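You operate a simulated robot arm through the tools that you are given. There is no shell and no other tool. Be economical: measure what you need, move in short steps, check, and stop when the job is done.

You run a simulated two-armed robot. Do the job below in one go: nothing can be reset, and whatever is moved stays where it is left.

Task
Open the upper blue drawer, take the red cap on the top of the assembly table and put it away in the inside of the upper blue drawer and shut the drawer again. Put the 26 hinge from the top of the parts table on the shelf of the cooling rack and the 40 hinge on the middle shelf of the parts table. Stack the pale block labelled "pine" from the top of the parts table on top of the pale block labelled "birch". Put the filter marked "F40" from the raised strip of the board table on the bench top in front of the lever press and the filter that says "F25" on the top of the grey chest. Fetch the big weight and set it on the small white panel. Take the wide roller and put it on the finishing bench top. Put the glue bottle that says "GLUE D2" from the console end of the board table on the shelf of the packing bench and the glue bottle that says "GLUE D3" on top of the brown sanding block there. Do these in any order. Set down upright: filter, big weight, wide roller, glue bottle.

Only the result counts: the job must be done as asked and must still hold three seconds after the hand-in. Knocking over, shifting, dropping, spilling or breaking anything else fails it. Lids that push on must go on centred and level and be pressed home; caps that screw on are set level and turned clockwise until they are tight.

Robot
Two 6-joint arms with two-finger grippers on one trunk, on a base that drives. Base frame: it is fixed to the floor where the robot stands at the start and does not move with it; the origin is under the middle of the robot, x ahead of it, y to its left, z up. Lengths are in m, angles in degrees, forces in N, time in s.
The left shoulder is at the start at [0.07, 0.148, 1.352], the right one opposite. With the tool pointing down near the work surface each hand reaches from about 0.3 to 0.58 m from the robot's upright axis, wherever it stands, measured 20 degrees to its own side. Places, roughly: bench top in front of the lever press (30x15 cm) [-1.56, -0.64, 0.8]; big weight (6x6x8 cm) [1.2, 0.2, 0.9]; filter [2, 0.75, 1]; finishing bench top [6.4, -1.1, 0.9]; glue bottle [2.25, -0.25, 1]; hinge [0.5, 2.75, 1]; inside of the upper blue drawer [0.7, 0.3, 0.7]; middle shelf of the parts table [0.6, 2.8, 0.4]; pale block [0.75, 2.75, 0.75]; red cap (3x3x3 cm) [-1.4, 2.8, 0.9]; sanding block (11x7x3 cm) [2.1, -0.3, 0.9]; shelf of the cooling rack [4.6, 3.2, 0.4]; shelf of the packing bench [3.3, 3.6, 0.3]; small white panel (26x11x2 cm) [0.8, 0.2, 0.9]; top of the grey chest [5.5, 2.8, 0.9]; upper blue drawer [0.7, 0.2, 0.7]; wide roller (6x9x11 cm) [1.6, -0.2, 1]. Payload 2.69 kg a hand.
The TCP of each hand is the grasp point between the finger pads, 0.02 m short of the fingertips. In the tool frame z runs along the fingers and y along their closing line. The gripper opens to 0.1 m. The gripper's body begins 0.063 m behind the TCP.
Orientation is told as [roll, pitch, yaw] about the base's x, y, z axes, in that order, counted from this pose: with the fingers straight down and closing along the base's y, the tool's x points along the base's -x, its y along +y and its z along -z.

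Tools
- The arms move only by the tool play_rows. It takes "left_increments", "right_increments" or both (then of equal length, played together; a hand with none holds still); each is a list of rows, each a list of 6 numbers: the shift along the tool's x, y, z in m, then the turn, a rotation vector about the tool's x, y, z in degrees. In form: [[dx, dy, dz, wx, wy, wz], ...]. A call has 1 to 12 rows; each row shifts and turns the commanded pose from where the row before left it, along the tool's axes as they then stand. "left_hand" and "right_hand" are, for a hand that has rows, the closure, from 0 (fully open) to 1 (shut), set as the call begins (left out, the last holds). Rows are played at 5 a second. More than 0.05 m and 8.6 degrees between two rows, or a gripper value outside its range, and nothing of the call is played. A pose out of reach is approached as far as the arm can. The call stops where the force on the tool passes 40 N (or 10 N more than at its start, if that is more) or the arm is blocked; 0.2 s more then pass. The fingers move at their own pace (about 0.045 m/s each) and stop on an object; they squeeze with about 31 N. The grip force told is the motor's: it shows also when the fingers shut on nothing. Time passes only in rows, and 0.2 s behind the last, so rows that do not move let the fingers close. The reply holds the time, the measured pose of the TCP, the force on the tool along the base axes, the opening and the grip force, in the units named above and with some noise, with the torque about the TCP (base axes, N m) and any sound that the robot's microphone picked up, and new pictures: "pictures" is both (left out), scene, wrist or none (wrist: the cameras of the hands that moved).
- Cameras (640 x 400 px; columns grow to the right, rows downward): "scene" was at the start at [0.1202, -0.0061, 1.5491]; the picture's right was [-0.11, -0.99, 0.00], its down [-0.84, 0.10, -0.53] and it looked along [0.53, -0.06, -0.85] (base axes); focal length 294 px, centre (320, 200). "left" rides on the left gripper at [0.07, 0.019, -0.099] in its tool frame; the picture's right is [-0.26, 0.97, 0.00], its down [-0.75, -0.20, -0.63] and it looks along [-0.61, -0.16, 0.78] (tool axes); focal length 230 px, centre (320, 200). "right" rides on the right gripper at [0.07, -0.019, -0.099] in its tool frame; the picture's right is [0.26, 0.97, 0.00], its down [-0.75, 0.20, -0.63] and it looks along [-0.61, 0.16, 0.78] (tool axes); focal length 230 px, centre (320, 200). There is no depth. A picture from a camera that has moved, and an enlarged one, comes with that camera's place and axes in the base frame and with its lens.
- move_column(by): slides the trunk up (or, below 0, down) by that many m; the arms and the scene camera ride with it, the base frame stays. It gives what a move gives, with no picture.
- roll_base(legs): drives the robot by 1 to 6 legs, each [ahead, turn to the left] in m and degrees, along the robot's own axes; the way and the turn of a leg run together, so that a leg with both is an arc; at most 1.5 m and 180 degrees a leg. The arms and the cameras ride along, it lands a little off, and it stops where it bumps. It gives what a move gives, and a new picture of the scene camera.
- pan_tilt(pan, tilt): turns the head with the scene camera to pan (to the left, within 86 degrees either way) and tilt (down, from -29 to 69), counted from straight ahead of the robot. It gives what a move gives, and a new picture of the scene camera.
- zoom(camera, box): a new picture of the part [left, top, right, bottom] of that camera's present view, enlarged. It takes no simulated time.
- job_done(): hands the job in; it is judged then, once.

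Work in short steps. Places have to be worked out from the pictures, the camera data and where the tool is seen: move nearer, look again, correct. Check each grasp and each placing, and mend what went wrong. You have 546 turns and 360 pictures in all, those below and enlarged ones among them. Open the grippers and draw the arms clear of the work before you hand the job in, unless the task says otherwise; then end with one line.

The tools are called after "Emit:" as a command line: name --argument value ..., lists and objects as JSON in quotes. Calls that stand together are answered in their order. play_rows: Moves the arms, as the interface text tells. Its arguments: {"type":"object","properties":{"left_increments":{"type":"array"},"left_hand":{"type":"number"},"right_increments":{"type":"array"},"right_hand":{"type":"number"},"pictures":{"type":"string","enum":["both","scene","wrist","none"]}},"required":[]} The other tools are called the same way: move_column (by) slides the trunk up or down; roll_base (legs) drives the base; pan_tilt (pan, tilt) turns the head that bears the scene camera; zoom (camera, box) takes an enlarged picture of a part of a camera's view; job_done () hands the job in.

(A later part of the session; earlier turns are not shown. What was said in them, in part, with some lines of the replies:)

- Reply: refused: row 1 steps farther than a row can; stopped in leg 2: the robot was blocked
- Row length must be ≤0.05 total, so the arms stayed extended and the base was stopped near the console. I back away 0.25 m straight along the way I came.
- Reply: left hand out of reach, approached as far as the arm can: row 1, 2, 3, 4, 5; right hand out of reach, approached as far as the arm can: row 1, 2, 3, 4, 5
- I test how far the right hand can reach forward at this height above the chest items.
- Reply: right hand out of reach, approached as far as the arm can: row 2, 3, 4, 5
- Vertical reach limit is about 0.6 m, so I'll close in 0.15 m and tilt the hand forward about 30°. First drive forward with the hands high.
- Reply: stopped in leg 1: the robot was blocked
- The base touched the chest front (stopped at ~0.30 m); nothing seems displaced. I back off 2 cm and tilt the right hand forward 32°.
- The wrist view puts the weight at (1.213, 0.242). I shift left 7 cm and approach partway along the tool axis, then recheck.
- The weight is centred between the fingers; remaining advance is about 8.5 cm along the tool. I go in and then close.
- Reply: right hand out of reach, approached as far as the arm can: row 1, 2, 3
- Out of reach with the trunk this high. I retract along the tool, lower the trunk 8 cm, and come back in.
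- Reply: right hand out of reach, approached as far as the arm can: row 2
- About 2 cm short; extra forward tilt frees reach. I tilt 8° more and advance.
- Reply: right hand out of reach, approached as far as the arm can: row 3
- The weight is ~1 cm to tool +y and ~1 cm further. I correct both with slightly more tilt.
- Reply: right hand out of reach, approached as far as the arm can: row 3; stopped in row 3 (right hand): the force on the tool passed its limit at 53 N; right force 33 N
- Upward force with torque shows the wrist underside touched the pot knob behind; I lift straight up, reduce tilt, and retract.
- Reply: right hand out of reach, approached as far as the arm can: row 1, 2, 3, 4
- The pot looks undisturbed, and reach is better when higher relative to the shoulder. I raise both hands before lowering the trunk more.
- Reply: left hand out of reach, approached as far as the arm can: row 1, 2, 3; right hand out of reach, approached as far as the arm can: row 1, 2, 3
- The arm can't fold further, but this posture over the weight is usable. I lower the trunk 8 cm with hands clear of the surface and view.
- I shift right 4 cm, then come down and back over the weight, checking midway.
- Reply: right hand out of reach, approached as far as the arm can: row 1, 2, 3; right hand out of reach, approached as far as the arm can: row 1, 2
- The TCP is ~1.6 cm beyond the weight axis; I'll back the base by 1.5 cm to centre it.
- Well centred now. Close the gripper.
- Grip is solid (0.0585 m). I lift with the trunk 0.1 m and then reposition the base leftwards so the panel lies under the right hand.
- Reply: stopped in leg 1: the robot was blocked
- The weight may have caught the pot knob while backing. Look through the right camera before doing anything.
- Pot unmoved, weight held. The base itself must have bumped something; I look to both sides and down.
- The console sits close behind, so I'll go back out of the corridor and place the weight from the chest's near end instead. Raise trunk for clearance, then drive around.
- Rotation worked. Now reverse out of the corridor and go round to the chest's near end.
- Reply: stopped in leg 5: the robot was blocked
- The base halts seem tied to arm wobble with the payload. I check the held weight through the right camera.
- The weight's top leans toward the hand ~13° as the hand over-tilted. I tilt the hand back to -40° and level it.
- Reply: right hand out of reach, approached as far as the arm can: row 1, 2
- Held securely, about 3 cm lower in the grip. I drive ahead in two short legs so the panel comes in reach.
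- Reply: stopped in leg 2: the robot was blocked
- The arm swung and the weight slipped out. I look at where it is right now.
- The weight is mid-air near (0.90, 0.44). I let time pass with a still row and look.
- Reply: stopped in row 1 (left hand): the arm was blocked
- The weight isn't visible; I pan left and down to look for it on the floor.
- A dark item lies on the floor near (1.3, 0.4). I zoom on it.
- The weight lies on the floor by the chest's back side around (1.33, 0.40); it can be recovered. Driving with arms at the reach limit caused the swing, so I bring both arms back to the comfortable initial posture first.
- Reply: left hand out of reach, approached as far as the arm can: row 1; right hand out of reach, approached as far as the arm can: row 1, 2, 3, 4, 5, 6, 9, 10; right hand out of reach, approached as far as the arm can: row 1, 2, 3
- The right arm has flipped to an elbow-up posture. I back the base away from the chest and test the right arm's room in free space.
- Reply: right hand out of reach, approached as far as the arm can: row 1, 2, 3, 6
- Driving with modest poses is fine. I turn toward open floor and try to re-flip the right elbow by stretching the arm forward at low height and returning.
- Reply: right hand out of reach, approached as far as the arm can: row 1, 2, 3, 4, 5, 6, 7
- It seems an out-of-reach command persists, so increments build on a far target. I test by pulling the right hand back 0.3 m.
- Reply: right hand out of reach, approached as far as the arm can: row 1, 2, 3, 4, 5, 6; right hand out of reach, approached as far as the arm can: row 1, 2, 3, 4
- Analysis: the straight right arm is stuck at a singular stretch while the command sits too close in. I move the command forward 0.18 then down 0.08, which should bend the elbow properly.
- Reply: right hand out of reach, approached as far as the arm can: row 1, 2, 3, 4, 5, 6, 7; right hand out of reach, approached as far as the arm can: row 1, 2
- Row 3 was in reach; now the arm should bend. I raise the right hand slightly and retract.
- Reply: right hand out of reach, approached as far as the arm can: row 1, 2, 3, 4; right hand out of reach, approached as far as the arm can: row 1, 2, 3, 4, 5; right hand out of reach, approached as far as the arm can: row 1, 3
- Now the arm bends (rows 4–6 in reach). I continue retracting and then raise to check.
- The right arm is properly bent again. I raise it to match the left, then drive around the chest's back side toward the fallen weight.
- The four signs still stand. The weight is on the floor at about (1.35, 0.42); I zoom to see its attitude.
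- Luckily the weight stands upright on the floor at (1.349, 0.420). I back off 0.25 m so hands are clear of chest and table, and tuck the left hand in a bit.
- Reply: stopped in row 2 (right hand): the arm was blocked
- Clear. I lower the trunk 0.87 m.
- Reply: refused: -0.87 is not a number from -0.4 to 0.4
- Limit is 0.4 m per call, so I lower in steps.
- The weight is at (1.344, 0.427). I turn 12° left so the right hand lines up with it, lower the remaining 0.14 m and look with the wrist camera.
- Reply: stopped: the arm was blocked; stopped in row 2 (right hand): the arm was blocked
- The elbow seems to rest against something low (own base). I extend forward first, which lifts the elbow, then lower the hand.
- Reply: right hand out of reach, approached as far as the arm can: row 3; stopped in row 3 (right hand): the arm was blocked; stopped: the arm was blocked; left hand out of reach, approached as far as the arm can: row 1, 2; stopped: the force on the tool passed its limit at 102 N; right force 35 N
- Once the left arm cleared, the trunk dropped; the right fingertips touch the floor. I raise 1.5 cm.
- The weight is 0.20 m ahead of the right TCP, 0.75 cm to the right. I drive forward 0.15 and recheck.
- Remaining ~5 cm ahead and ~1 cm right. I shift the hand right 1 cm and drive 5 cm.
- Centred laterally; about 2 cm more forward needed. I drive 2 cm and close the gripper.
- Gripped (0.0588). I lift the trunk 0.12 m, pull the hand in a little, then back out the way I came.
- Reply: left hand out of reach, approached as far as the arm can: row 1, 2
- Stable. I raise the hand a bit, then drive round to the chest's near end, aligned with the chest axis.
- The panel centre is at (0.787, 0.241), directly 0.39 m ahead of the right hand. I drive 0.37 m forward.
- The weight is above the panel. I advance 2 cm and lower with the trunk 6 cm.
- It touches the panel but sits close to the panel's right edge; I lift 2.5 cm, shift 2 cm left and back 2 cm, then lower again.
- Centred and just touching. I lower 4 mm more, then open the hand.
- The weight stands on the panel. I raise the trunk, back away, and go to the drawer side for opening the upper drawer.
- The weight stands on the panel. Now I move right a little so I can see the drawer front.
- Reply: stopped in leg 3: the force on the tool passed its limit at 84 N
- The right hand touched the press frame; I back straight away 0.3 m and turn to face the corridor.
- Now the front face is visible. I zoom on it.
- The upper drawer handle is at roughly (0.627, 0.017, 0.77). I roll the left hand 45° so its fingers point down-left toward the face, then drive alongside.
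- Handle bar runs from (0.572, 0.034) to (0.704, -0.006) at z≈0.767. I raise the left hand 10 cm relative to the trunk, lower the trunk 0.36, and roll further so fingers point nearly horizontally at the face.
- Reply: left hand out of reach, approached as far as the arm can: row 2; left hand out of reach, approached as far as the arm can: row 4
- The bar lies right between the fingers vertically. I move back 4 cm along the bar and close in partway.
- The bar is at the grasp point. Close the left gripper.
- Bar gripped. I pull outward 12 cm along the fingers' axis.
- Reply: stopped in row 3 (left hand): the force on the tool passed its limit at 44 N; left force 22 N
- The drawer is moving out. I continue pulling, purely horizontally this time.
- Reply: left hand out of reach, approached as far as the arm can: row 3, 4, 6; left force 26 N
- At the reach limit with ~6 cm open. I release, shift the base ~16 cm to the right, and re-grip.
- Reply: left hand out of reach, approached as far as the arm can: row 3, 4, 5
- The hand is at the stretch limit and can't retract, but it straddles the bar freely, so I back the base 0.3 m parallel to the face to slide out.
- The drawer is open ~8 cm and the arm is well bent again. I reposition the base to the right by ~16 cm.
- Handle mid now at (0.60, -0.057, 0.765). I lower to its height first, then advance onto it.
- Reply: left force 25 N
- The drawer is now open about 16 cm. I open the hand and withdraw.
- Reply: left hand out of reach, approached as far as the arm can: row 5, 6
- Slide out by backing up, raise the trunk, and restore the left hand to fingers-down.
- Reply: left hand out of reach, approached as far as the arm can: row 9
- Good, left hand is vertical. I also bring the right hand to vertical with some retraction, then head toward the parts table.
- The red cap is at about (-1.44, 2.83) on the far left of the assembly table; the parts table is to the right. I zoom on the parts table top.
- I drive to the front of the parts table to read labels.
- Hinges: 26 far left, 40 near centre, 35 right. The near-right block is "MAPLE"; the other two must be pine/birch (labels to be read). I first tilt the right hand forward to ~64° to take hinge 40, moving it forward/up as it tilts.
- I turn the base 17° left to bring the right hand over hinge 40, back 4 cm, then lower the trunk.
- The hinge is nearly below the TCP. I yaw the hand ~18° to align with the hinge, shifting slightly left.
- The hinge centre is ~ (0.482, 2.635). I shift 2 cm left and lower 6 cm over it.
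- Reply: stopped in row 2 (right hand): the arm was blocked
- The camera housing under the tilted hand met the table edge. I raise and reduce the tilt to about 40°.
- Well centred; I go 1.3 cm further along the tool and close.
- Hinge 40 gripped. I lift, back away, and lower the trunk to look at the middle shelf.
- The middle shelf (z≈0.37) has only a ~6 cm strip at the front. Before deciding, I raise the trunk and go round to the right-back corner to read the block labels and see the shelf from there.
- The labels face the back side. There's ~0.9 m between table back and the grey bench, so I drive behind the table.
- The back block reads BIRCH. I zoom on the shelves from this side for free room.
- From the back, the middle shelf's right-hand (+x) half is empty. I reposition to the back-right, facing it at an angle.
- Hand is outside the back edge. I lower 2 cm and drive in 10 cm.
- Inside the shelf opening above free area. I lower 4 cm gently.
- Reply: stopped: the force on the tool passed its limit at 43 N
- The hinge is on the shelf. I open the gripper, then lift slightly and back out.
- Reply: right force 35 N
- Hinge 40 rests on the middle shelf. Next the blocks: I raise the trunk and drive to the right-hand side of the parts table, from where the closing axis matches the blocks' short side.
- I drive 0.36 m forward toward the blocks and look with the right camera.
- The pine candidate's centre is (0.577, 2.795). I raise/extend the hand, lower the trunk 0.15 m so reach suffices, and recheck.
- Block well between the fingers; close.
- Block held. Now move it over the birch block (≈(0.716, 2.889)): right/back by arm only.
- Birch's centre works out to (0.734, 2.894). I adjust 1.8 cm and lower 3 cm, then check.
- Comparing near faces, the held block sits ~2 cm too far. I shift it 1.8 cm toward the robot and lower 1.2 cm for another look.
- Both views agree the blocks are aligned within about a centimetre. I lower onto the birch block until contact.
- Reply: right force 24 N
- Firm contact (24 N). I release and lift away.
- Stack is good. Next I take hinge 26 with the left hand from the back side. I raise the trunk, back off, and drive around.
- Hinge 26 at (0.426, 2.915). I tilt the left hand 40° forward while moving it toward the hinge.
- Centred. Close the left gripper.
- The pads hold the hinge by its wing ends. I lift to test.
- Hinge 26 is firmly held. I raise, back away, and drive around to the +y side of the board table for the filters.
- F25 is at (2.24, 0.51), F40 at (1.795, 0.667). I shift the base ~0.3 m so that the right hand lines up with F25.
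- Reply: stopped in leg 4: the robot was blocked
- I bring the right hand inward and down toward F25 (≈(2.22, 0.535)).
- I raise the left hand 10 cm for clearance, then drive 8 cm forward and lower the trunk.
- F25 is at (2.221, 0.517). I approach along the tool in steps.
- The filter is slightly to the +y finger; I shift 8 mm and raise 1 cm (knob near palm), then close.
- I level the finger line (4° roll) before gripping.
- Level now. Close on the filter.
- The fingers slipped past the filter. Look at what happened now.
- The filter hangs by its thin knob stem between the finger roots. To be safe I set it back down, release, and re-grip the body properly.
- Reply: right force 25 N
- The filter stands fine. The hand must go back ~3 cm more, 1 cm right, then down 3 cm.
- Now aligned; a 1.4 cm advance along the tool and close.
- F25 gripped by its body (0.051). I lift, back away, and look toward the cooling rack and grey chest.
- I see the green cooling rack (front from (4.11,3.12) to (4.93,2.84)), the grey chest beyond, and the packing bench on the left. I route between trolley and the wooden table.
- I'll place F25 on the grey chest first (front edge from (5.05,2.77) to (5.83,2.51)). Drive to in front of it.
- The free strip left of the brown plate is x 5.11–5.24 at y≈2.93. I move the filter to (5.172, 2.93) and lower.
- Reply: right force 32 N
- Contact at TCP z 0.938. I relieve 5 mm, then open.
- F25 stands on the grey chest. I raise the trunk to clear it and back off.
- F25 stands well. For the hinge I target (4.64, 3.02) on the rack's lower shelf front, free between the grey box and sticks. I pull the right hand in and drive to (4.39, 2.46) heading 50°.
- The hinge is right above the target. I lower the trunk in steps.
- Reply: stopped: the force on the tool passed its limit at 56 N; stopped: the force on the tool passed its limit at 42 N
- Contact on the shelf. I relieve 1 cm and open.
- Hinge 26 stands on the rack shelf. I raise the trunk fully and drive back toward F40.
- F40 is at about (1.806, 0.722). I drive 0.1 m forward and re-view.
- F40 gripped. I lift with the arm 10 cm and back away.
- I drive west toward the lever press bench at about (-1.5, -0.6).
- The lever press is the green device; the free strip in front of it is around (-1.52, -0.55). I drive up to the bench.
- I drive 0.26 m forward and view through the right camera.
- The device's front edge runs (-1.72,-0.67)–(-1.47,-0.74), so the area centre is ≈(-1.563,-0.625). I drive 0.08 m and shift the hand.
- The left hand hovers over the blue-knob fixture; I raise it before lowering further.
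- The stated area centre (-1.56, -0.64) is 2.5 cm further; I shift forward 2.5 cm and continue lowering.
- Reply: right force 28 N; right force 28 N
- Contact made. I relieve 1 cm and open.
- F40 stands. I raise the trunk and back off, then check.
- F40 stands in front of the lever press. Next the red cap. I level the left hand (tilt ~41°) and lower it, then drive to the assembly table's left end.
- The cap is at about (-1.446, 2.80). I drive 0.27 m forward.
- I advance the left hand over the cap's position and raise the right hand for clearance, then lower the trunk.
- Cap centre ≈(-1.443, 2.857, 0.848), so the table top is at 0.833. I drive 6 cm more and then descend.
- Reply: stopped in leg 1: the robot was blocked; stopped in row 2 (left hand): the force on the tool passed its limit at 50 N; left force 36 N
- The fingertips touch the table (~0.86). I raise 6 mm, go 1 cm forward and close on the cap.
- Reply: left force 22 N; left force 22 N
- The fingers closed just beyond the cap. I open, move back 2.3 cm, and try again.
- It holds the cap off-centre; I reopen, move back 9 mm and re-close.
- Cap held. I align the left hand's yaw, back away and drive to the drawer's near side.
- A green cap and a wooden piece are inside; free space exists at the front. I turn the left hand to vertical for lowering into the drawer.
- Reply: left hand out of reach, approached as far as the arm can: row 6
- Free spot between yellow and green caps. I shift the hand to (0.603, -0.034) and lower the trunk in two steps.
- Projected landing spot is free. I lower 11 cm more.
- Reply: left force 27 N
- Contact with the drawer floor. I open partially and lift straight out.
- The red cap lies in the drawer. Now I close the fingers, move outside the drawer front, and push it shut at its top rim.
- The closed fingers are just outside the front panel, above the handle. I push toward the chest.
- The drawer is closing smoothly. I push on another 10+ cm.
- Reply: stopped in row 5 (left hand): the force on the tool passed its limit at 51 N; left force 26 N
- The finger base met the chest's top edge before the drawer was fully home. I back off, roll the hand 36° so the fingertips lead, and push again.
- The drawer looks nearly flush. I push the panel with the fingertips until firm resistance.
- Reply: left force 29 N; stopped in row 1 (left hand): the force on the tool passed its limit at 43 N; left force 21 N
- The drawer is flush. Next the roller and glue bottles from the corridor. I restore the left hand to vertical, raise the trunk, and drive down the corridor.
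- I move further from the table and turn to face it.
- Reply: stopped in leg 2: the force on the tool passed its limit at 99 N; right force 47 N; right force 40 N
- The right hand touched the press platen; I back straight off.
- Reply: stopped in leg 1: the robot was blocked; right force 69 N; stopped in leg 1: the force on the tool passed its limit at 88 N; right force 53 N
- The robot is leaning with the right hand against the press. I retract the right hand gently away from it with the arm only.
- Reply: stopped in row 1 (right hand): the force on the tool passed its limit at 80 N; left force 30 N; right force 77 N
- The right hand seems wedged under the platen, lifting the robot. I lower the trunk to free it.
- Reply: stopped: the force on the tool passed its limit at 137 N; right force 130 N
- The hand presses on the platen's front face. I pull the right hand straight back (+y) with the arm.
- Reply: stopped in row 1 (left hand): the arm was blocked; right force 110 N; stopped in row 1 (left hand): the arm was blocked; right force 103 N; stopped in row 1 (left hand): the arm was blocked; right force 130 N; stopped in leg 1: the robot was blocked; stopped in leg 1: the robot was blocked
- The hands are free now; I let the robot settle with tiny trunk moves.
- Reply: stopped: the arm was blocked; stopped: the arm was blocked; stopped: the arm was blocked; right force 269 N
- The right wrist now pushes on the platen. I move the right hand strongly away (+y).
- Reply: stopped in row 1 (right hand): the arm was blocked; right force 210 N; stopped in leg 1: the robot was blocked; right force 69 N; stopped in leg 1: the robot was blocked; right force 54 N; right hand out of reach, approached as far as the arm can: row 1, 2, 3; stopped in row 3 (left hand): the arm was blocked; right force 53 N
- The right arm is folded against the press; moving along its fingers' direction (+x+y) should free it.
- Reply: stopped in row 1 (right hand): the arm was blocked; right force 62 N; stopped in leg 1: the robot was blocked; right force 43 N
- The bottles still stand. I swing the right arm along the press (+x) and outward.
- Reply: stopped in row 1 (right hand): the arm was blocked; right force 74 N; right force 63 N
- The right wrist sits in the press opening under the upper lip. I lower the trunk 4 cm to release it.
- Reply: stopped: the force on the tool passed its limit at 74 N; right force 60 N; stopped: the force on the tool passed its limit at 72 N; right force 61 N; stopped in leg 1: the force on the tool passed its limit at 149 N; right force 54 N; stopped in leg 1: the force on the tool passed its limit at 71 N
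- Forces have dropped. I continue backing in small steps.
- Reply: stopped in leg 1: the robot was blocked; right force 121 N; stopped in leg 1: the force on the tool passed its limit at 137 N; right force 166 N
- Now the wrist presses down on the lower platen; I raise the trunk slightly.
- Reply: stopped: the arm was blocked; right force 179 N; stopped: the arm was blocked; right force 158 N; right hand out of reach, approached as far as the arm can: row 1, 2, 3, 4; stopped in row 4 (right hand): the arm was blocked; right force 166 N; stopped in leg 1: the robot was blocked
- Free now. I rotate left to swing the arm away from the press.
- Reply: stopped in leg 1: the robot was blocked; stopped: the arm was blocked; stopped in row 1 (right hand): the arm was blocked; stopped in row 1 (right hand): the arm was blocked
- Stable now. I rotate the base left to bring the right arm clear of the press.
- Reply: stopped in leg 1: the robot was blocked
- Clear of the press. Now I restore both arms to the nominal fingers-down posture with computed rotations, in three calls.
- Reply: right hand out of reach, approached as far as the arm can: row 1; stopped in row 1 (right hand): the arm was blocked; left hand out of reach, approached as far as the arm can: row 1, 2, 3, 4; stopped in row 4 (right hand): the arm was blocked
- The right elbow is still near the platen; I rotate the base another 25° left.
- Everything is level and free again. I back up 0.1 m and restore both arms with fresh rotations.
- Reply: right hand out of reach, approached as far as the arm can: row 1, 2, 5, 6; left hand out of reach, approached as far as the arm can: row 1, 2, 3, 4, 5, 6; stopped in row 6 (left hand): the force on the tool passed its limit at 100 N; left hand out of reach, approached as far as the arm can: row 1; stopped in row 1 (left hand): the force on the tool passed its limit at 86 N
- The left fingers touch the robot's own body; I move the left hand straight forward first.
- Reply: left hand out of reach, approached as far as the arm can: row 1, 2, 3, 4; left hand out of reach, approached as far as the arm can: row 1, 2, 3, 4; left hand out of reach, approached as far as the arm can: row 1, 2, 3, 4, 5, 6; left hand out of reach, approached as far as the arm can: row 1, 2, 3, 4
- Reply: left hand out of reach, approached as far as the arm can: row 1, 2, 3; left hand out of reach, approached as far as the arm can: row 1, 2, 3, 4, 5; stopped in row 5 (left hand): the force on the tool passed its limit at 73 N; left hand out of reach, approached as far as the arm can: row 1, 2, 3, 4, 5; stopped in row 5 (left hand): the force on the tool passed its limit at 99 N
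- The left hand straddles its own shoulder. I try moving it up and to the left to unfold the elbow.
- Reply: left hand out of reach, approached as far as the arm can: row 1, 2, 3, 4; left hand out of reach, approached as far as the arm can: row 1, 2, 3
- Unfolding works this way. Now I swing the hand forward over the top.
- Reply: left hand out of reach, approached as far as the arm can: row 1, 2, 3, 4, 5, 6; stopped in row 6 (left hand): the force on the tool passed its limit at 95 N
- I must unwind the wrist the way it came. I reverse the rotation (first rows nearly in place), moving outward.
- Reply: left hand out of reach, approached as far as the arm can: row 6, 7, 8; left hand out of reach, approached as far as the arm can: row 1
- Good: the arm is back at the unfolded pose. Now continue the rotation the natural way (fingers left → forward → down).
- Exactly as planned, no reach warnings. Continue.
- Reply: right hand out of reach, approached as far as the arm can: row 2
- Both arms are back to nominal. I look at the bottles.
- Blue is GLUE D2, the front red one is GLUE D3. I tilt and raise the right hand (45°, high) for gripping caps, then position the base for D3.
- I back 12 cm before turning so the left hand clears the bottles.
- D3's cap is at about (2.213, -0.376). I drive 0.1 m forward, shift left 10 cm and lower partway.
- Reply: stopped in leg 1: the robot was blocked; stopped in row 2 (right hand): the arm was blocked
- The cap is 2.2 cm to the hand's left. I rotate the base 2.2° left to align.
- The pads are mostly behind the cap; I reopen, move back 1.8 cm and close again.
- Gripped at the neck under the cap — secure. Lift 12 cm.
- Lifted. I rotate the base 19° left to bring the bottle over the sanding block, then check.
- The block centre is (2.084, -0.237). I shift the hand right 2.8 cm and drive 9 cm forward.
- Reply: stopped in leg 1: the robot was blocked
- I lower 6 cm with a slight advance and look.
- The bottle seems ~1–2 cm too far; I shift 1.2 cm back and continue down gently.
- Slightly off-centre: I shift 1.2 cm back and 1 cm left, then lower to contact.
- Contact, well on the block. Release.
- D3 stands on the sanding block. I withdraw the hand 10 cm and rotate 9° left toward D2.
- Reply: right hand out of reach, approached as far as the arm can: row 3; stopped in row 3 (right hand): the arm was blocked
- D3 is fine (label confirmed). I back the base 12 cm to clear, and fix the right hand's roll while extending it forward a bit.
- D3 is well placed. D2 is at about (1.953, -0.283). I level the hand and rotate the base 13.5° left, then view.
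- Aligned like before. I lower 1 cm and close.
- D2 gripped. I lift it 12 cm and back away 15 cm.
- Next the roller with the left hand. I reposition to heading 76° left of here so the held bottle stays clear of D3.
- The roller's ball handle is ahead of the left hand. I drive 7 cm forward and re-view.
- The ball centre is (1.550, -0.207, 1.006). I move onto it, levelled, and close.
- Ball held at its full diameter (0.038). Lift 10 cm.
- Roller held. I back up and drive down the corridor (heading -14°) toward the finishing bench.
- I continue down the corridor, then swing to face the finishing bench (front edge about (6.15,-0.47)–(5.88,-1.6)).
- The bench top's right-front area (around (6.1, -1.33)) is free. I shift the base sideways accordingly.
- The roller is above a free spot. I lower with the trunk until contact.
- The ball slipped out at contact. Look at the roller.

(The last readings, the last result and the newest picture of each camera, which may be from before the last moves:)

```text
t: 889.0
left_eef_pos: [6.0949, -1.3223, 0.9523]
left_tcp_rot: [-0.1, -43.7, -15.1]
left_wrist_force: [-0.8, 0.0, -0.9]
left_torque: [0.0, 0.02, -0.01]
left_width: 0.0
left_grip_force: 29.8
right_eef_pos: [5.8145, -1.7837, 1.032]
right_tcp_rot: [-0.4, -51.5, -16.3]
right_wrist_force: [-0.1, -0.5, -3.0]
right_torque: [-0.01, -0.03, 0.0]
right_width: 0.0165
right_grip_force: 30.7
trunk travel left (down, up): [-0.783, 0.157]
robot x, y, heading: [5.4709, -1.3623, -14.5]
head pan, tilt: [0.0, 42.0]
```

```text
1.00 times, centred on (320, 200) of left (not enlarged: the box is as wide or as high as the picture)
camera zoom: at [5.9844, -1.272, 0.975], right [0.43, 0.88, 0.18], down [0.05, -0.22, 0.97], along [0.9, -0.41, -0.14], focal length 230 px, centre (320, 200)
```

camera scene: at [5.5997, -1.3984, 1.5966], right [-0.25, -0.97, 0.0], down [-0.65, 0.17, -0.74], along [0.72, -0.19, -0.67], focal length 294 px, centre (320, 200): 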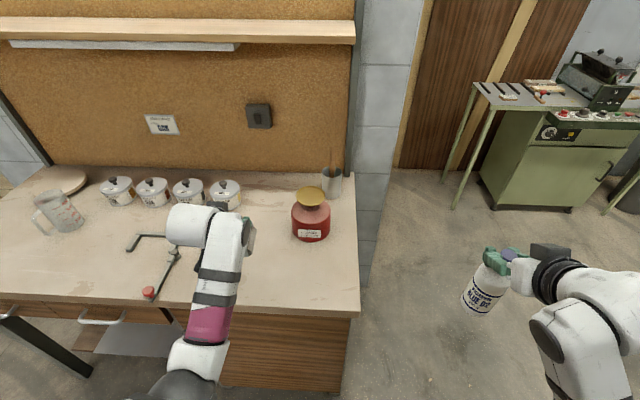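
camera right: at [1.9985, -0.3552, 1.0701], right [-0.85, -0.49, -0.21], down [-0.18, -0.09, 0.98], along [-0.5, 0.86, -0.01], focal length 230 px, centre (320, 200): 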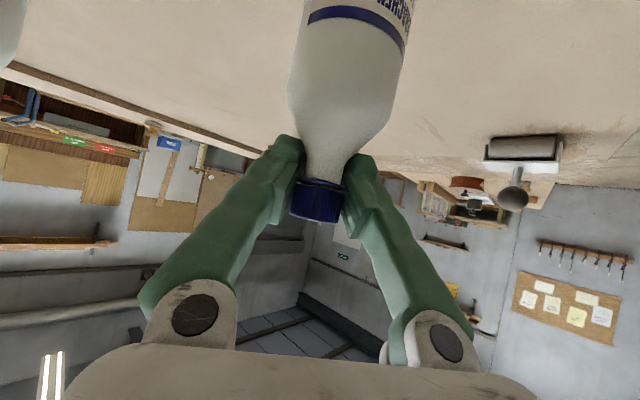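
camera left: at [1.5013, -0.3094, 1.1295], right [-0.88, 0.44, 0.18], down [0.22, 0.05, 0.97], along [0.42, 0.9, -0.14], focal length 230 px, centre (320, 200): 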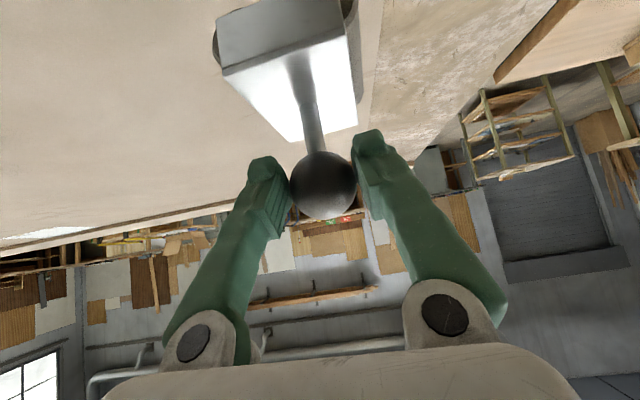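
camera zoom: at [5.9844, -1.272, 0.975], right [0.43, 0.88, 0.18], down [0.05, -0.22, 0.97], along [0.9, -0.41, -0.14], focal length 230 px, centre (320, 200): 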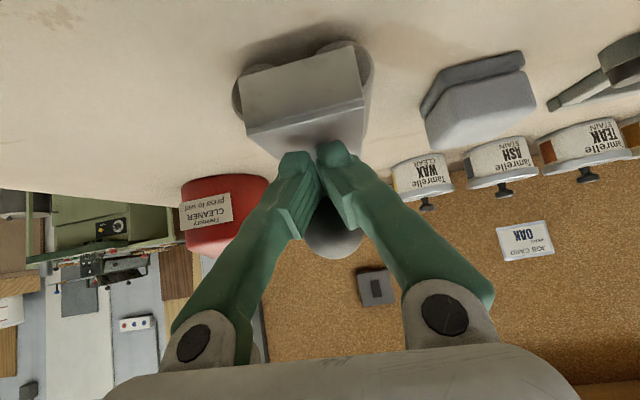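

The roller stands upright on the bench. I back the base straight away from it.

Emit:
roll_base --legs '[[-0.2, 0]]'

Emit:
move_column --by 0.15

```text
t: 890.6
left_eef_pos: [5.9039, -1.2705, 0.9513]
left_tcp_rot: [0.1, -43.7, -15.0]
left_wrist_force: [-0.1, -0.4, -0.4]
left_torque: [0.02, -0.02, -0.02]
left_width: 0.0
left_grip_force: 29.9
right_eef_pos: [5.6231, -1.7337, 1.03]
right_tcp_rot: [-0.4, -51.5, -16.3]
right_wrist_force: [-0.1, -0.2, -2.4]
right_torque: [0.03, 0.0, 0.01]
right_width: 0.0167
right_grip_force: 31.4
trunk travel left (down, up): [-0.783, 0.157]
robot x, y, heading: [5.2773, -1.3155, -14.7]
head pan, tilt: [0.0, 42.0]
camera scene: at [5.4088, -1.348, 1.4424], right [-0.25, -0.97, 0.0], down [-0.65, 0.17, -0.74], along [0.72, -0.19, -0.67], focal length 294 px, centre (320, 200)
```

scene: 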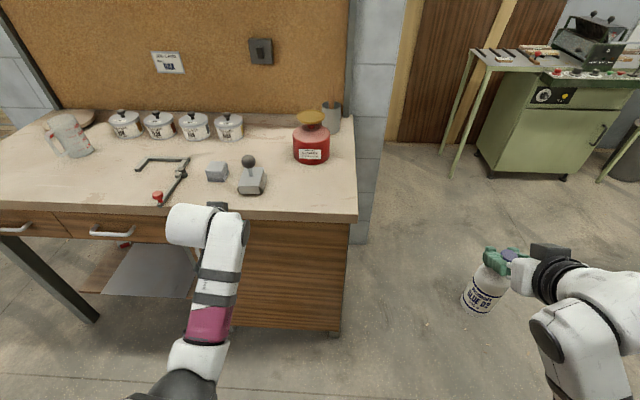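

```text
t: 892.3
left_eef_pos: [5.9021, -1.2722, 1.1029]
left_tcp_rot: [0.0, -43.8, -15.0]
left_wrist_force: [0.1, 0.0, 0.0]
left_torque: [0.01, 0.01, -0.05]
left_width: 0.0
left_grip_force: 30.1
right_eef_pos: [5.622, -1.7337, 1.1814]
right_tcp_rot: [-0.4, -51.5, -16.4]
right_wrist_force: [-0.5, 0.1, -1.5]
right_torque: [0.01, -0.02, 0.01]
right_width: 0.0166
right_grip_force: 30.8
trunk travel left (down, up): [-0.933, 0.007]
robot x, y, heading: [5.2747, -1.3128, -14.8]
head pan, tilt: [0.0, 42.0]
```

The roller stands on the finishing bench. Now I take D2 around the board table's far end toward the packing bench.

Emit:
roll_base --legs '[[-0.2, 0], [0, 105], [1.5, 0], [0.3, 0], [0, 78.5], [1.5, 0]]'

```text
t: 917.5
left_eef_pos: [2.9649, 0.7288, 1.1028]
left_tcp_rot: [-0.1, -43.9, 168.6]
left_wrist_force: [0.1, 0.7, 0.0]
left_torque: [-0.03, -0.03, 0.01]
left_width: 0.0
left_grip_force: 28.6
right_eef_pos: [3.2137, 1.207, 1.182]
right_tcp_rot: [-0.3, -51.5, 167.3]
right_wrist_force: [-0.3, -0.9, -2.0]
right_torque: [0.01, 0.01, -0.01]
right_width: 0.0161
right_grip_force: 31.3
trunk travel left (down, up): [-0.933, 0.007]
robot x, y, heading: [3.5888, 0.8126, 169.0]
head pan, tilt: [0.0, 42.0]
camera scene: at [3.4572, 0.8394, 1.5928], right [0.19, 0.98, 0.0], down [0.66, -0.13, -0.74], along [-0.73, 0.14, -0.67], focal length 294 px, centre (320, 200)
```

scene: 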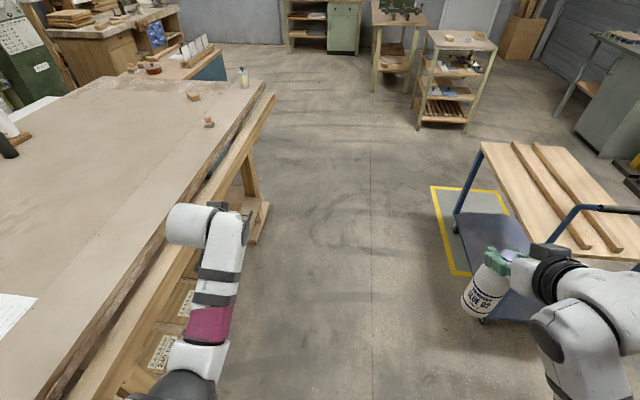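

Emit:
roll_base --legs '[[0, -78], [0.8, 0], [0, -9], [0.8, 0]]'

Emit:
pan_tilt --pan 10 --tilt 42

```text
t: 929.7
left_eef_pos: [3.5744, 3.0249, 1.1028]
left_tcp_rot: [-0.1, -43.9, 81.1]
left_wrist_force: [-0.6, -0.6, 1.1]
left_torque: [0.02, -0.02, -0.01]
left_width: 0.0002
left_grip_force: 29.6
right_eef_pos: [4.0625, 2.7965, 1.1818]
right_tcp_rot: [-0.4, -51.6, 79.9]
right_wrist_force: [-0.2, -0.4, -2.6]
right_torque: [0.01, 0.02, -0.02]
right_width: 0.0158
right_grip_force: 31.0
trunk travel left (down, up): [-0.933, 0.007]
robot x, y, heading: [3.687, 2.4087, 81.6]
head pan, tilt: [0.0, 42.0]
camera scene: at [3.7052, 2.5406, 1.5929], right [0.99, -0.15, 0.0], down [-0.1, -0.66, -0.74], along [0.11, 0.74, -0.67], focal length 294 px, centre (320, 200)
```

scene: 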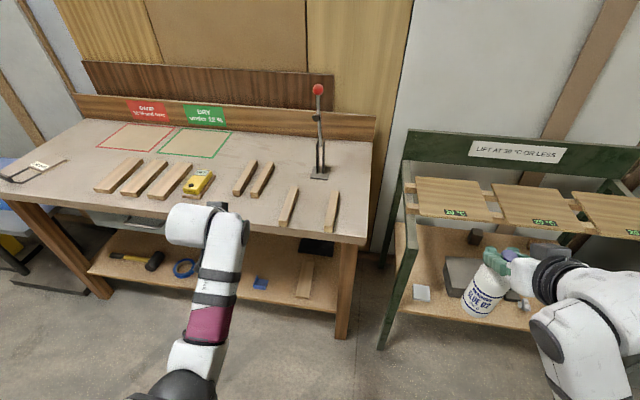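

```text
t: 930.5
left_eef_pos: [3.5728, 3.0263, 1.1033]
left_tcp_rot: [-0.1, -43.8, 81.1]
left_wrist_force: [-0.5, -0.6, 0.5]
left_torque: [-0.04, 0.04, -0.03]
left_width: 0.0
left_grip_force: 29.3
right_eef_pos: [4.0634, 2.7979, 1.1807]
right_tcp_rot: [-0.5, -51.5, 79.9]
right_wrist_force: [-0.1, -0.1, -4.1]
right_torque: [0.01, -0.01, -0.06]
right_width: 0.0158
right_grip_force: 31.4
trunk travel left (down, up): [-0.933, 0.007]
robot x, y, heading: [3.6846, 2.4055, 81.7]
head pan, tilt: [10.0, 42.0]
camera scene: at [3.6909, 2.543, 1.5927], right [1.0, 0.03, 0.0], down [0.02, -0.67, -0.74], along [-0.02, 0.74, -0.67], focal length 294 px, centre (320, 200)
```

scene: 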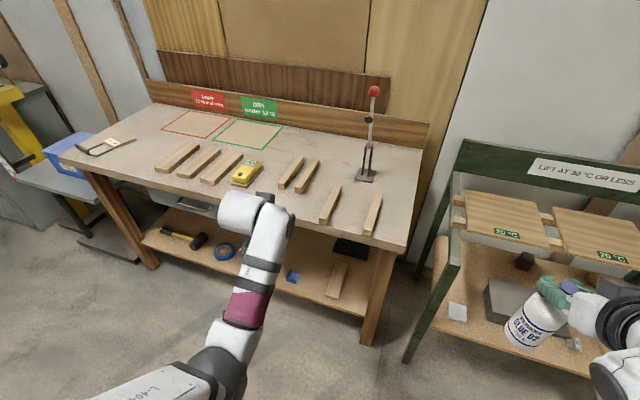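

The packing bench's shelf has a free spot near (3.60, 3.35). I set the left hand back to vertical/retracted and drive in front of that place.

Emit:
play_rows --left_increments '[[0.0178, 0, -0.0166, 0, 7.2, 0], [0.0197, 0, -0.0143, 0, 7.2, 0], [0.0213, 0, -0.0118, 0, 7.2, 0], [0.0227, 0, -0.0087, 0, 7.2, 0], [0.0236, 0, 0.0, 0, 7.2, 0], [0.02, 0, 0.01, 0, 7.2, 0]]' --pictures "none"

Emit:
roll_base --legs '[[0, 79.6], [0.7, 0], [0, -90]]'

```text
t: 931.9
left_eef_pos: [3.5643, 2.9253, 1.0265]
left_tcp_rot: [-0.1, -0.5, 81.1]
left_wrist_force: [-0.2, 0.3, 0.1]
left_torque: [0.0, -0.03, -0.01]
left_width: 0.0002
left_grip_force: 29.0
left hand out of reach, approached as far as the arm can: row 4, 5, 6
right_eef_pos: [4.0614, 2.7976, 1.1809]
right_tcp_rot: [-0.4, -51.4, 79.9]
right_wrist_force: [-1.0, 0.2, -2.7]
right_torque: [0.02, 0.04, 0.03]
right_width: 0.0159
right_grip_force: 31.3
trunk travel left (down, up): [-0.933, 0.007]
robot x, y, heading: [3.6861, 2.4092, 81.4]
head pan, tilt: [10.0, 42.0]
no pictures are left
```

```text
t: 942.9
left_eef_pos: [2.9871, 3.16, 1.027]
left_tcp_rot: [-0.1, -0.6, 72.0]
left_wrist_force: [-0.1, -0.7, 0.2]
left_torque: [-0.02, 0.01, 0.02]
left_width: 0.0
left_grip_force: 29.8
right_eef_pos: [3.4549, 2.9544, 1.1811]
right_tcp_rot: [-0.4, -51.6, 70.7]
right_wrist_force: [0.0, -0.9, -1.9]
right_torque: [0.0, -0.02, 0.02]
right_width: 0.0159
right_grip_force: 30.5
trunk travel left (down, up): [-0.933, 0.007]
robot x, y, heading: [3.0221, 2.6276, 72.2]
head pan, tilt: [10.0, 42.0]
```

Out of pictures now, so I continue by readings. I extend the right hand 12 cm forward and tuck the left hand slightly, then lower the trunk outside the bench.

Emit:
play_rows --right_increments '[[-0.0249, 0, 0.0313, 0, 0, 0], [-0.0249, 0, 0.0313, 0, 0, 0], [-0.0249, 0, 0.0313, 0, 0, 0]]' --left_increments '[[0.027, 0, 0.027, 0, 0, 0], [0.027, 0, 0.027, 0, 0, 0], [0.027, 0, 0.027, 0, 0, 0]]' --pictures "none"

Emit:
move_column --by -0.35

Emit:
move_column --by -0.22

```text
t: 943.7
left_eef_pos: [2.9615, 3.0851, 0.9438]
left_tcp_rot: [0.1, -0.7, 72.0]
left_wrist_force: [-0.5, 0.6, 0.1]
left_torque: [0.0, 0.01, 0.01]
left_width: 0.0
left_grip_force: 29.3
right_eef_pos: [3.4976, 3.0679, 1.1804]
right_tcp_rot: [-0.3, -51.4, 70.7]
right_wrist_force: [-0.3, 0.4, -2.5]
right_torque: [0.06, 0.01, -0.01]
right_width: 0.0157
right_grip_force: 31.3
trunk travel left (down, up): [-0.933, 0.007]
robot x, y, heading: [3.025, 2.6278, 72.4]
head pan, tilt: [10.0, 42.0]
no pictures are left
```

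```text
t: 947.1
left_eef_pos: [2.9604, 3.0843, 0.5946]
left_tcp_rot: [-0.2, -0.5, 72.1]
left_wrist_force: [-0.1, 1.2, -0.2]
left_torque: [0.02, -0.05, 0.01]
left_width: 0.0
left_grip_force: 29.8
right_eef_pos: [3.4976, 3.0681, 0.8321]
right_tcp_rot: [-0.3, -51.5, 70.7]
right_wrist_force: [0.7, 0.2, -2.4]
right_torque: [-0.01, -0.01, 0.04]
right_width: 0.0158
right_grip_force: 31.0
trunk travel left (down, up): [-0.583, 0.357]
robot x, y, heading: [3.0221, 2.6305, 72.6]
head pan, tilt: [10.0, 42.0]
```

```text
t: 949.5
left_eef_pos: [2.961, 3.0851, 0.3748]
left_tcp_rot: [-0.2, -0.6, 72.0]
left_wrist_force: [-0.5, -0.5, 0.6]
left_torque: [0.01, 0.05, 0.02]
left_width: 0.0004
left_grip_force: 29.5
right_eef_pos: [3.4968, 3.0672, 0.6113]
right_tcp_rot: [-0.3, -51.5, 70.7]
right_wrist_force: [-0.2, 0.5, -3.1]
right_torque: [0.03, -0.01, 0.02]
right_width: 0.0155
right_grip_force: 31.3
trunk travel left (down, up): [-0.363, 0.577]
robot x, y, heading: [3.0227, 2.633, 72.6]
head pan, tilt: [10.0, 42.0]
```

Emit:
play_rows --right_increments '[[0, -0.015, 0, 0, 0, 0]]' --pictures "none"

Emit:
move_column --by -0.035

Emit:
roll_base --legs '[[0.15, 0]]'

Emit:
roll_base --legs '[[0.14, 0]]'

```text
t: 949.9
left_eef_pos: [2.9611, 3.0837, 0.376]
left_tcp_rot: [-0.1, -0.7, 71.9]
left_wrist_force: [-0.5, 0.0, -0.5]
left_torque: [-0.02, 0.03, 0.0]
left_width: 0.0
left_grip_force: 29.9
right_eef_pos: [3.5113, 3.0619, 0.611]
right_tcp_rot: [-0.2, -51.5, 70.5]
right_wrist_force: [-0.1, 0.1, -2.9]
right_torque: [0.0, 0.03, -0.02]
right_width: 0.0153
right_grip_force: 31.1
trunk travel left (down, up): [-0.363, 0.577]
robot x, y, heading: [3.0217, 2.6286, 72.3]
head pan, tilt: [10.0, 42.0]
no pictures are left
```

```text
t: 950.6
left_eef_pos: [2.9607, 3.0835, 0.3396]
left_tcp_rot: [-0.2, -0.7, 72.1]
left_wrist_force: [0.5, -0.5, -0.5]
left_torque: [0.0, -0.02, 0.02]
left_width: 0.0
left_grip_force: 29.3
right_eef_pos: [3.5118, 3.0615, 0.5771]
right_tcp_rot: [-0.3, -51.5, 70.7]
right_wrist_force: [0.5, -0.3, -2.4]
right_torque: [0.02, -0.03, 0.01]
right_width: 0.0155
right_grip_force: 31.0
trunk travel left (down, up): [-0.328, 0.612]
robot x, y, heading: [3.0201, 2.6254, 72.6]
head pan, tilt: [10.0, 42.0]
```

```text
t: 952.0
left_eef_pos: [3.0052, 3.2275, 0.3387]
left_tcp_rot: [-0.1, -0.6, 72.1]
left_wrist_force: [-0.6, 0.8, 0.5]
left_torque: [-0.02, 0.01, 0.02]
left_width: 0.0
left_grip_force: 30.1
right_eef_pos: [3.5562, 3.2063, 0.5757]
right_tcp_rot: [-0.3, -51.4, 70.6]
right_wrist_force: [0.4, -0.1, -3.2]
right_torque: [-0.02, 0.02, -0.02]
right_width: 0.0152
right_grip_force: 30.5
trunk travel left (down, up): [-0.328, 0.612]
robot x, y, heading: [3.0651, 2.7723, 72.3]
head pan, tilt: [10.0, 42.0]
```

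```text
t: 953.4
left_eef_pos: [3.0476, 3.3617, 0.3391]
left_tcp_rot: [0.0, -0.6, 72.1]
left_wrist_force: [-0.6, -1.1, 0.6]
left_torque: [0.0, -0.03, 0.03]
left_width: 0.0
left_grip_force: 29.1
right_eef_pos: [3.5983, 3.3432, 0.5768]
right_tcp_rot: [-0.3, -51.4, 70.8]
right_wrist_force: [0.4, 0.0, -3.0]
right_torque: [0.01, 0.02, 0.01]
right_width: 0.0157
right_grip_force: 31.1
trunk travel left (down, up): [-0.328, 0.612]
robot x, y, heading: [3.1067, 2.9081, 72.6]
head pan, tilt: [10.0, 42.0]
```

No contact. I move 2 cm further in and lower in small steps until contact.

Emit:
roll_base --legs '[[0.02, 0]]'

Emit:
move_column --by -0.03

Emit:
move_column --by -0.015

Emit:
move_column --by -0.012

Emit:
move_column --by -0.012

```text
t: 954.1
left_eef_pos: [3.0536, 3.3804, 0.3393]
left_tcp_rot: [-0.1, -0.6, 72.1]
left_wrist_force: [0.9, -0.4, 0.1]
left_torque: [0.01, 0.02, -0.01]
left_width: 0.0001
left_grip_force: 29.7
right_eef_pos: [3.6034, 3.3608, 0.5757]
right_tcp_rot: [-0.2, -51.5, 70.7]
right_wrist_force: [-0.2, 0.2, -2.9]
right_torque: [0.05, 0.02, 0.01]
right_width: 0.0155
right_grip_force: 31.2
trunk travel left (down, up): [-0.328, 0.612]
robot x, y, heading: [3.1146, 2.9297, 72.5]
head pan, tilt: [10.0, 42.0]
```

```text
t: 954.9
left_eef_pos: [3.0539, 3.381, 0.3089]
left_tcp_rot: [-0.1, -0.7, 72.1]
left_wrist_force: [0.5, 0.6, -0.2]
left_torque: [0.01, 0.0, -0.02]
left_width: 0.0001
left_grip_force: 29.3
right_eef_pos: [3.6047, 3.3603, 0.5468]
right_tcp_rot: [-0.4, -51.4, 70.7]
right_wrist_force: [0.0, -0.4, -3.3]
right_torque: [0.03, -0.02, -0.02]
right_width: 0.0151
right_grip_force: 31.1
trunk travel left (down, up): [-0.298, 0.642]
robot x, y, heading: [3.1188, 2.9265, 72.6]
head pan, tilt: [10.0, 42.0]
```

```text
t: 955.5
left_eef_pos: [3.0532, 3.3808, 0.2945]
left_tcp_rot: [-0.1, -0.6, 72.1]
left_wrist_force: [-0.1, 0.4, 0.1]
left_torque: [0.0, 0.03, -0.01]
left_width: 0.0002
left_grip_force: 29.6
right_eef_pos: [3.6036, 3.3602, 0.5314]
right_tcp_rot: [-0.3, -51.4, 70.7]
right_wrist_force: [-0.7, -0.1, -2.6]
right_torque: [0.02, -0.02, 0.02]
right_width: 0.0154
right_grip_force: 31.1
trunk travel left (down, up): [-0.283, 0.657]
robot x, y, heading: [3.1136, 2.9277, 72.8]
head pan, tilt: [10.0, 42.0]
```

```text
t: 956.1
left_eef_pos: [3.0528, 3.381, 0.2828]
left_tcp_rot: [0.0, -0.6, 72.1]
left_wrist_force: [-0.2, 0.7, 0.7]
left_torque: [0.0, 0.04, -0.02]
left_width: 0.0
left_grip_force: 29.4
right_eef_pos: [3.6041, 3.3609, 0.5197]
right_tcp_rot: [-0.4, -51.4, 70.7]
right_wrist_force: [0.1, 0.1, -2.6]
right_torque: [0.03, 0.0, -0.01]
right_width: 0.0153
right_grip_force: 31.1
trunk travel left (down, up): [-0.271, 0.669]
robot x, y, heading: [3.1142, 2.9299, 72.9]
head pan, tilt: [10.0, 42.0]
```

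```text
t: 956.7
left_eef_pos: [3.0536, 3.3809, 0.2716]
left_tcp_rot: [-0.1, -0.6, 72.1]
left_wrist_force: [-0.7, -0.9, -0.9]
left_torque: [0.03, 0.01, -0.01]
left_width: 0.0
left_grip_force: 30.0
right_eef_pos: [3.6034, 3.36, 0.5078]
right_tcp_rot: [-0.3, -51.4, 70.7]
right_wrist_force: [0.1, 0.1, -2.8]
right_torque: [0.0, 0.06, 0.03]
right_width: 0.0151
right_grip_force: 31.1
trunk travel left (down, up): [-0.259, 0.681]
robot x, y, heading: [3.1155, 2.9263, 72.6]
head pan, tilt: [10.0, 42.0]
```

Emit:
move_column --by -0.01

Emit:
move_column --by -0.01

Emit:
move_column --by -0.01

Emit:
move_column --by -0.01

```text
t: 957.3
left_eef_pos: [3.0538, 3.3806, 0.2595]
left_tcp_rot: [-0.1, -0.7, 72.1]
left_wrist_force: [0.4, 0.0, -0.4]
left_torque: [-0.01, -0.02, 0.02]
left_width: 0.0003
left_grip_force: 30.1
right_eef_pos: [3.6045, 3.3608, 0.497]
right_tcp_rot: [-0.3, -51.4, 70.8]
right_wrist_force: [1.1, -0.4, -2.3]
right_torque: [0.04, -0.04, -0.01]
right_width: 0.015
right_grip_force: 31.6
trunk travel left (down, up): [-0.249, 0.691]
robot x, y, heading: [3.1109, 2.9245, 72.4]
head pan, tilt: [10.0, 42.0]
```

```text
t: 957.9
left_eef_pos: [3.0533, 3.3805, 0.2508]
left_tcp_rot: [-0.1, -0.6, 72.1]
left_wrist_force: [0.1, -0.4, -0.6]
left_torque: [-0.02, 0.0, 0.0]
left_width: 0.0
left_grip_force: 29.3
right_eef_pos: [3.6037, 3.3594, 0.4864]
right_tcp_rot: [-0.3, -51.4, 70.7]
right_wrist_force: [0.5, -0.4, -2.7]
right_torque: [-0.02, -0.01, 0.01]
right_width: 0.015
right_grip_force: 31.2
trunk travel left (down, up): [-0.239, 0.701]
robot x, y, heading: [3.1164, 2.9262, 72.7]
head pan, tilt: [10.0, 42.0]
```

```text
t: 958.5
left_eef_pos: [3.0532, 3.3818, 0.2412]
left_tcp_rot: [-0.2, -0.6, 72.1]
left_wrist_force: [0.0, 0.4, 0.3]
left_torque: [-0.03, -0.02, -0.01]
left_width: 0.0
left_grip_force: 29.8
right_eef_pos: [3.6038, 3.3605, 0.4784]
right_tcp_rot: [-0.4, -51.4, 70.6]
right_wrist_force: [-0.4, 0.7, -2.6]
right_torque: [0.02, 0.0, 0.02]
right_width: 0.015
right_grip_force: 31.5
trunk travel left (down, up): [-0.229, 0.711]
robot x, y, heading: [3.1147, 2.9239, 72.7]
head pan, tilt: [10.0, 42.0]
```

```text
t: 959.0
left_eef_pos: [3.0542, 3.3809, 0.2302]
left_tcp_rot: [-0.1, -0.4, 72.0]
left_wrist_force: [-0.7, 0.7, -0.1]
left_torque: [0.02, -0.02, -0.02]
left_width: 0.0001
left_grip_force: 29.5
right_eef_pos: [3.603, 3.3618, 0.4665]
right_tcp_rot: [-0.2, -51.4, 70.8]
right_wrist_force: [0.1, -0.6, -3.1]
right_torque: [-0.01, 0.01, -0.01]
right_width: 0.0153
right_grip_force: 31.3
trunk travel left (down, up): [-0.219, 0.721]
robot x, y, heading: [3.1152, 2.9256, 72.4]
head pan, tilt: [10.0, 42.0]
```

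No contact yet, so the shelf is lower than assumed and its edge further in; I advance 3 cm more and continue down.

Emit:
roll_base --legs '[[0.03, 0]]'

Emit:
move_column --by -0.01

Emit:
move_column --by -0.01

Emit:
move_column --by -0.01

Emit:
move_column --by -0.01

```text
t: 959.9
left_eef_pos: [3.0628, 3.4098, 0.2296]
left_tcp_rot: [-0.2, -0.6, 72.1]
left_wrist_force: [-0.2, -0.1, 0.5]
left_torque: [0.01, -0.02, 0.02]
left_width: 0.0
left_grip_force: 29.6
right_eef_pos: [3.6129, 3.3894, 0.4671]
right_tcp_rot: [-0.4, -51.3, 70.7]
right_wrist_force: [0.0, -0.1, -3.0]
right_torque: [0.03, -0.03, 0.01]
right_width: 0.0149
right_grip_force: 31.2
trunk travel left (down, up): [-0.219, 0.721]
robot x, y, heading: [3.1232, 2.9557, 72.8]
head pan, tilt: [10.0, 42.0]
```

```text
t: 960.5
left_eef_pos: [3.0627, 3.4098, 0.2202]
left_tcp_rot: [-0.1, -0.6, 72.2]
left_wrist_force: [-0.4, -0.7, -1.3]
left_torque: [-0.02, -0.01, 0.02]
left_width: 0.0
left_grip_force: 29.2
right_eef_pos: [3.6141, 3.3881, 0.457]
right_tcp_rot: [-0.3, -51.4, 70.8]
right_wrist_force: [0.2, 0.4, -2.5]
right_torque: [0.03, 0.01, -0.02]
right_width: 0.0148
right_grip_force: 30.8
trunk travel left (down, up): [-0.209, 0.731]
robot x, y, heading: [3.1245, 2.9545, 72.7]
head pan, tilt: [10.0, 42.0]
```

```text
t: 961.0
left_eef_pos: [3.062, 3.4091, 0.211]
left_tcp_rot: [-0.1, -0.6, 72.1]
left_wrist_force: [-0.7, 0.8, -0.2]
left_torque: [0.02, 0.02, -0.02]
left_width: 0.0001
left_grip_force: 30.1
right_eef_pos: [3.6133, 3.3892, 0.4477]
right_tcp_rot: [-0.3, -51.4, 70.7]
right_wrist_force: [0.7, -0.1, -3.0]
right_torque: [0.01, -0.03, 0.02]
right_width: 0.015
right_grip_force: 30.8
trunk travel left (down, up): [-0.199, 0.741]
robot x, y, heading: [3.1275, 2.9578, 72.7]
head pan, tilt: [10.0, 42.0]
```

```text
t: 961.6
left_eef_pos: [3.063, 3.4094, 0.2011]
left_tcp_rot: [-0.1, -0.5, 72.1]
left_wrist_force: [-0.1, -0.4, 0.2]
left_torque: [0.02, 0.02, 0.01]
left_width: 0.0
left_grip_force: 29.8
right_eef_pos: [3.6124, 3.3892, 0.4363]
right_tcp_rot: [-0.3, -51.4, 70.6]
right_wrist_force: [-0.7, 0.1, -2.1]
right_torque: [0.01, -0.01, 0.01]
right_width: 0.0149
right_grip_force: 30.9
trunk travel left (down, up): [-0.189, 0.751]
robot x, y, heading: [3.123, 2.9537, 73.0]
head pan, tilt: [10.0, 42.0]
```

```text
t: 962.2
left_eef_pos: [3.0624, 3.4101, 0.1905]
left_tcp_rot: [-0.1, -0.6, 72.1]
left_wrist_force: [0.8, -0.3, -0.1]
left_torque: [-0.03, 0.01, 0.01]
left_width: 0.0001
left_grip_force: 29.3
right_eef_pos: [3.6127, 3.3889, 0.4262]
right_tcp_rot: [-0.4, -51.4, 70.6]
right_wrist_force: [0.7, -1.1, -3.0]
right_torque: [0.03, 0.0, 0.01]
right_width: 0.0151
right_grip_force: 31.2
trunk travel left (down, up): [-0.179, 0.761]
robot x, y, heading: [3.1263, 2.9547, 72.5]
head pan, tilt: [10.0, 42.0]
```

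Emit:
move_column --by -0.01

Emit:
move_column --by -0.01

Emit:
move_column --by -0.01

```text
t: 962.8
left_eef_pos: [3.062, 3.41, 0.1801]
left_tcp_rot: [-0.1, -0.6, 72.1]
left_wrist_force: [-0.5, -0.6, -0.2]
left_torque: [0.0, -0.02, -0.01]
left_width: 0.0
left_grip_force: 29.6
right_eef_pos: [3.6136, 3.388, 0.4161]
right_tcp_rot: [-0.3, -51.4, 70.7]
right_wrist_force: [0.3, -0.5, -3.0]
right_torque: [0.0, 0.0, -0.02]
right_width: 0.0153
right_grip_force: 30.8
trunk travel left (down, up): [-0.169, 0.771]
robot x, y, heading: [3.1253, 2.9493, 72.4]
head pan, tilt: [10.0, 42.0]
```

```text
t: 963.4
left_eef_pos: [3.0628, 3.4092, 0.1725]
left_tcp_rot: [-0.3, -0.9, 72.1]
left_wrist_force: [-0.2, 0.0, 1.2]
left_torque: [0.0, 0.01, -0.02]
left_width: 0.0002
left_grip_force: 28.9
right_eef_pos: [3.6115, 3.3893, 0.4148]
right_tcp_rot: [-0.9, -52.3, 71.2]
right_wrist_force: [6.2, 4.4, 23.6]
right_torque: [0.29, -0.25, 0.0]
right_width: 0.0147
right_grip_force: 30.9
trunk travel left (down, up): [-0.159, 0.781]
robot x, y, heading: [3.1226, 2.9569, 72.7]
head pan, tilt: [10.0, 42.0]
```

```text
t: 963.7
left_eef_pos: [3.0632, 3.4093, 0.166]
left_tcp_rot: [0.0, -0.8, 72.0]
left_wrist_force: [-0.5, -1.7, -0.4]
left_torque: [0.03, 0.01, 0.01]
left_width: 0.0
left_grip_force: 29.4
right_eef_pos: [3.6131, 3.3913, 0.414]
right_tcp_rot: [-1.0, -53.3, 71.5]
right_wrist_force: [3.5, 2.8, 13.2]
right_torque: [0.41, -0.17, 0.0]
right_width: 0.014
right_grip_force: 31.2
trunk travel left (down, up): [-0.155, 0.785]
robot x, y, heading: [3.1222, 2.954, 72.5]
head pan, tilt: [10.0, 42.0]
stopped: the force on the tool passed its limit at 44 N (the readings are from after the stop); the commanded pose is now the measured one
```

Firm contact at TCP 0.414 (shelf ≈0.22). I relieve slightly, open the hand, and withdraw straight back.

Emit:
move_column --by 0.006

Emit:
play_rows --right_increments '[[0, 0, 0, 0, 0, 0], [0, 0, 0, 0, 0, 0], [0, 0, 0, 0, 0, 0], [0, 0, 0, 0, 0, 0], [0, 0, 0, 0, 0, 0]]' --right_hand 0 --pictures "none"

```text
t: 964.3
left_eef_pos: [3.0621, 3.4096, 0.1727]
left_tcp_rot: [0.0, -0.7, 72.0]
left_wrist_force: [0.0, 0.3, -0.6]
left_torque: [-0.01, 0.0, -0.03]
left_width: 0.0
left_grip_force: 29.8
right_eef_pos: [3.6132, 3.3903, 0.4143]
right_tcp_rot: [-0.6, -52.3, 71.2]
right_wrist_force: [-1.0, 0.1, 1.6]
right_torque: [-0.02, 0.15, 0.04]
right_width: 0.0141
right_grip_force: 31.0
trunk travel left (down, up): [-0.161, 0.779]
robot x, y, heading: [3.1201, 2.9579, 72.6]
head pan, tilt: [10.0, 42.0]
```

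```text
t: 965.5
left_eef_pos: [3.0633, 3.4089, 0.1722]
left_tcp_rot: [-0.2, -0.6, 72.2]
left_wrist_force: [0.3, -0.1, -0.2]
left_torque: [0.02, 0.06, 0.0]
left_width: 0.0002
left_grip_force: 28.9
right_eef_pos: [3.613, 3.3918, 0.4148]
right_tcp_rot: [-0.7, -52.5, 71.2]
right_wrist_force: [1.0, -0.1, 0.3]
right_torque: [0.01, -0.02, 0.01]
right_width: 0.0999
right_grip_force: 0.1
trunk travel left (down, up): [-0.161, 0.779]
robot x, y, heading: [3.1229, 2.9546, 72.6]
head pan, tilt: [10.0, 42.0]
no pictures are left
```

Released with zero force. I back out gently.

Emit:
roll_base --legs '[[-0.1, 0]]'

Emit:
roll_base --legs '[[-0.25, 0]]'

Emit:
move_column --by 0.4

Emit:
move_column --by 0.37

```text
t: 966.6
left_eef_pos: [3.0314, 3.3147, 0.1736]
left_tcp_rot: [-0.2, -0.6, 71.9]
left_wrist_force: [0.8, 0.1, -0.7]
left_torque: [0.0, 0.0, 0.04]
left_width: 0.0
left_grip_force: 29.2
right_eef_pos: [3.5847, 3.2966, 0.415]
right_tcp_rot: [-0.6, -52.5, 71.1]
right_wrist_force: [-0.1, 0.8, 0.3]
right_torque: [0.01, -0.03, -0.02]
right_width: 0.1
right_grip_force: 0.1
trunk travel left (down, up): [-0.161, 0.779]
robot x, y, heading: [3.0929, 2.8606, 72.4]
head pan, tilt: [10.0, 42.0]
```

```text
t: 968.5
left_eef_pos: [2.9587, 3.0777, 0.1727]
left_tcp_rot: [0.0, -0.7, 71.9]
left_wrist_force: [0.4, -0.1, 0.0]
left_torque: [0.0, -0.02, 0.03]
left_width: 0.0
left_grip_force: 29.4
right_eef_pos: [3.5106, 3.0567, 0.4152]
right_tcp_rot: [-0.8, -52.5, 71.1]
right_wrist_force: [0.2, -0.4, 0.7]
right_torque: [0.05, -0.03, 0.03]
right_width: 0.1002
right_grip_force: 0.1
trunk travel left (down, up): [-0.161, 0.779]
robot x, y, heading: [3.0148, 2.6259, 72.6]
head pan, tilt: [10.0, 42.0]
```

```text
t: 972.3
left_eef_pos: [2.9584, 3.0778, 0.5722]
left_tcp_rot: [0.0, -0.6, 71.8]
left_wrist_force: [-0.1, -0.4, 0.2]
left_torque: [-0.03, 0.03, 0.0]
left_width: 0.0
left_grip_force: 29.7
right_eef_pos: [3.5093, 3.0585, 0.8153]
right_tcp_rot: [-0.6, -52.4, 71.0]
right_wrist_force: [-0.1, 0.3, 1.2]
right_torque: [-0.04, -0.01, 0.01]
right_width: 0.0997
right_grip_force: 0.1
trunk travel left (down, up): [-0.561, 0.379]
robot x, y, heading: [3.0194, 2.6225, 72.3]
head pan, tilt: [10.0, 42.0]
```

```text
t: 975.9
left_eef_pos: [2.96, 3.0769, 0.9423]
left_tcp_rot: [-0.1, -0.7, 71.9]
left_wrist_force: [0.0, -0.5, -0.3]
left_torque: [-0.01, -0.04, 0.03]
left_width: 0.0
left_grip_force: 29.5
right_eef_pos: [3.5099, 3.0583, 1.1854]
right_tcp_rot: [-0.8, -52.5, 71.0]
right_wrist_force: [-0.2, -0.9, -0.4]
right_torque: [-0.02, -0.01, -0.01]
right_width: 0.1002
right_grip_force: 0.0
trunk travel left (down, up): [-0.931, 0.009]
robot x, y, heading: [3.0193, 2.6254, 72.5]
head pan, tilt: [10.0, 42.0]
```

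All withdrawn without contact. I open the left gripper and hand in.

Emit:
play_rows --left_increments '[[0, 0, 0, 0, 0, 0], [0, 0, 0, 0, 0, 0], [0, 0, 0, 0, 0, 0], [0, 0, 0, 0, 0, 0], [0, 0, 0, 0, 0, 0], [0, 0, 0, 0, 0, 0]]' --left_hand 0 --pictures "none"

Emit:
job_done

```text
t: 977.3
left_eef_pos: [2.9592, 3.0783, 0.9428]
left_tcp_rot: [0.0, -0.6, 71.8]
left_wrist_force: [0.7, -0.1, 0.2]
left_torque: [-0.04, 0.01, 0.0]
left_width: 0.0999
left_grip_force: 0.0
right_eef_pos: [3.5109, 3.0582, 1.1867]
right_tcp_rot: [-0.7, -52.5, 70.9]
right_wrist_force: [0.6, -0.1, 0.3]
right_torque: [0.03, 0.01, -0.04]
right_width: 0.1
right_grip_force: 0.0
trunk travel left (down, up): [-0.931, 0.009]
robot x, y, heading: [3.0184, 2.6257, 72.5]
head pan, tilt: [10.0, 42.0]
no pictures are left
```

```text
The job is handed in.
```

I handed the job in with every item placed, but GLUE D2 went onto the packing bench shelf by force readings alone because my pictures had run out, so its final stand is unseen; the big weight was also dropped to the floor once before going onto the panel upright, the pine block's label was never read (I took it as the only block not marked maple or birch), and my right arm caught in the press for a while, though in the pictures afterwards nothing nearby looked moved.
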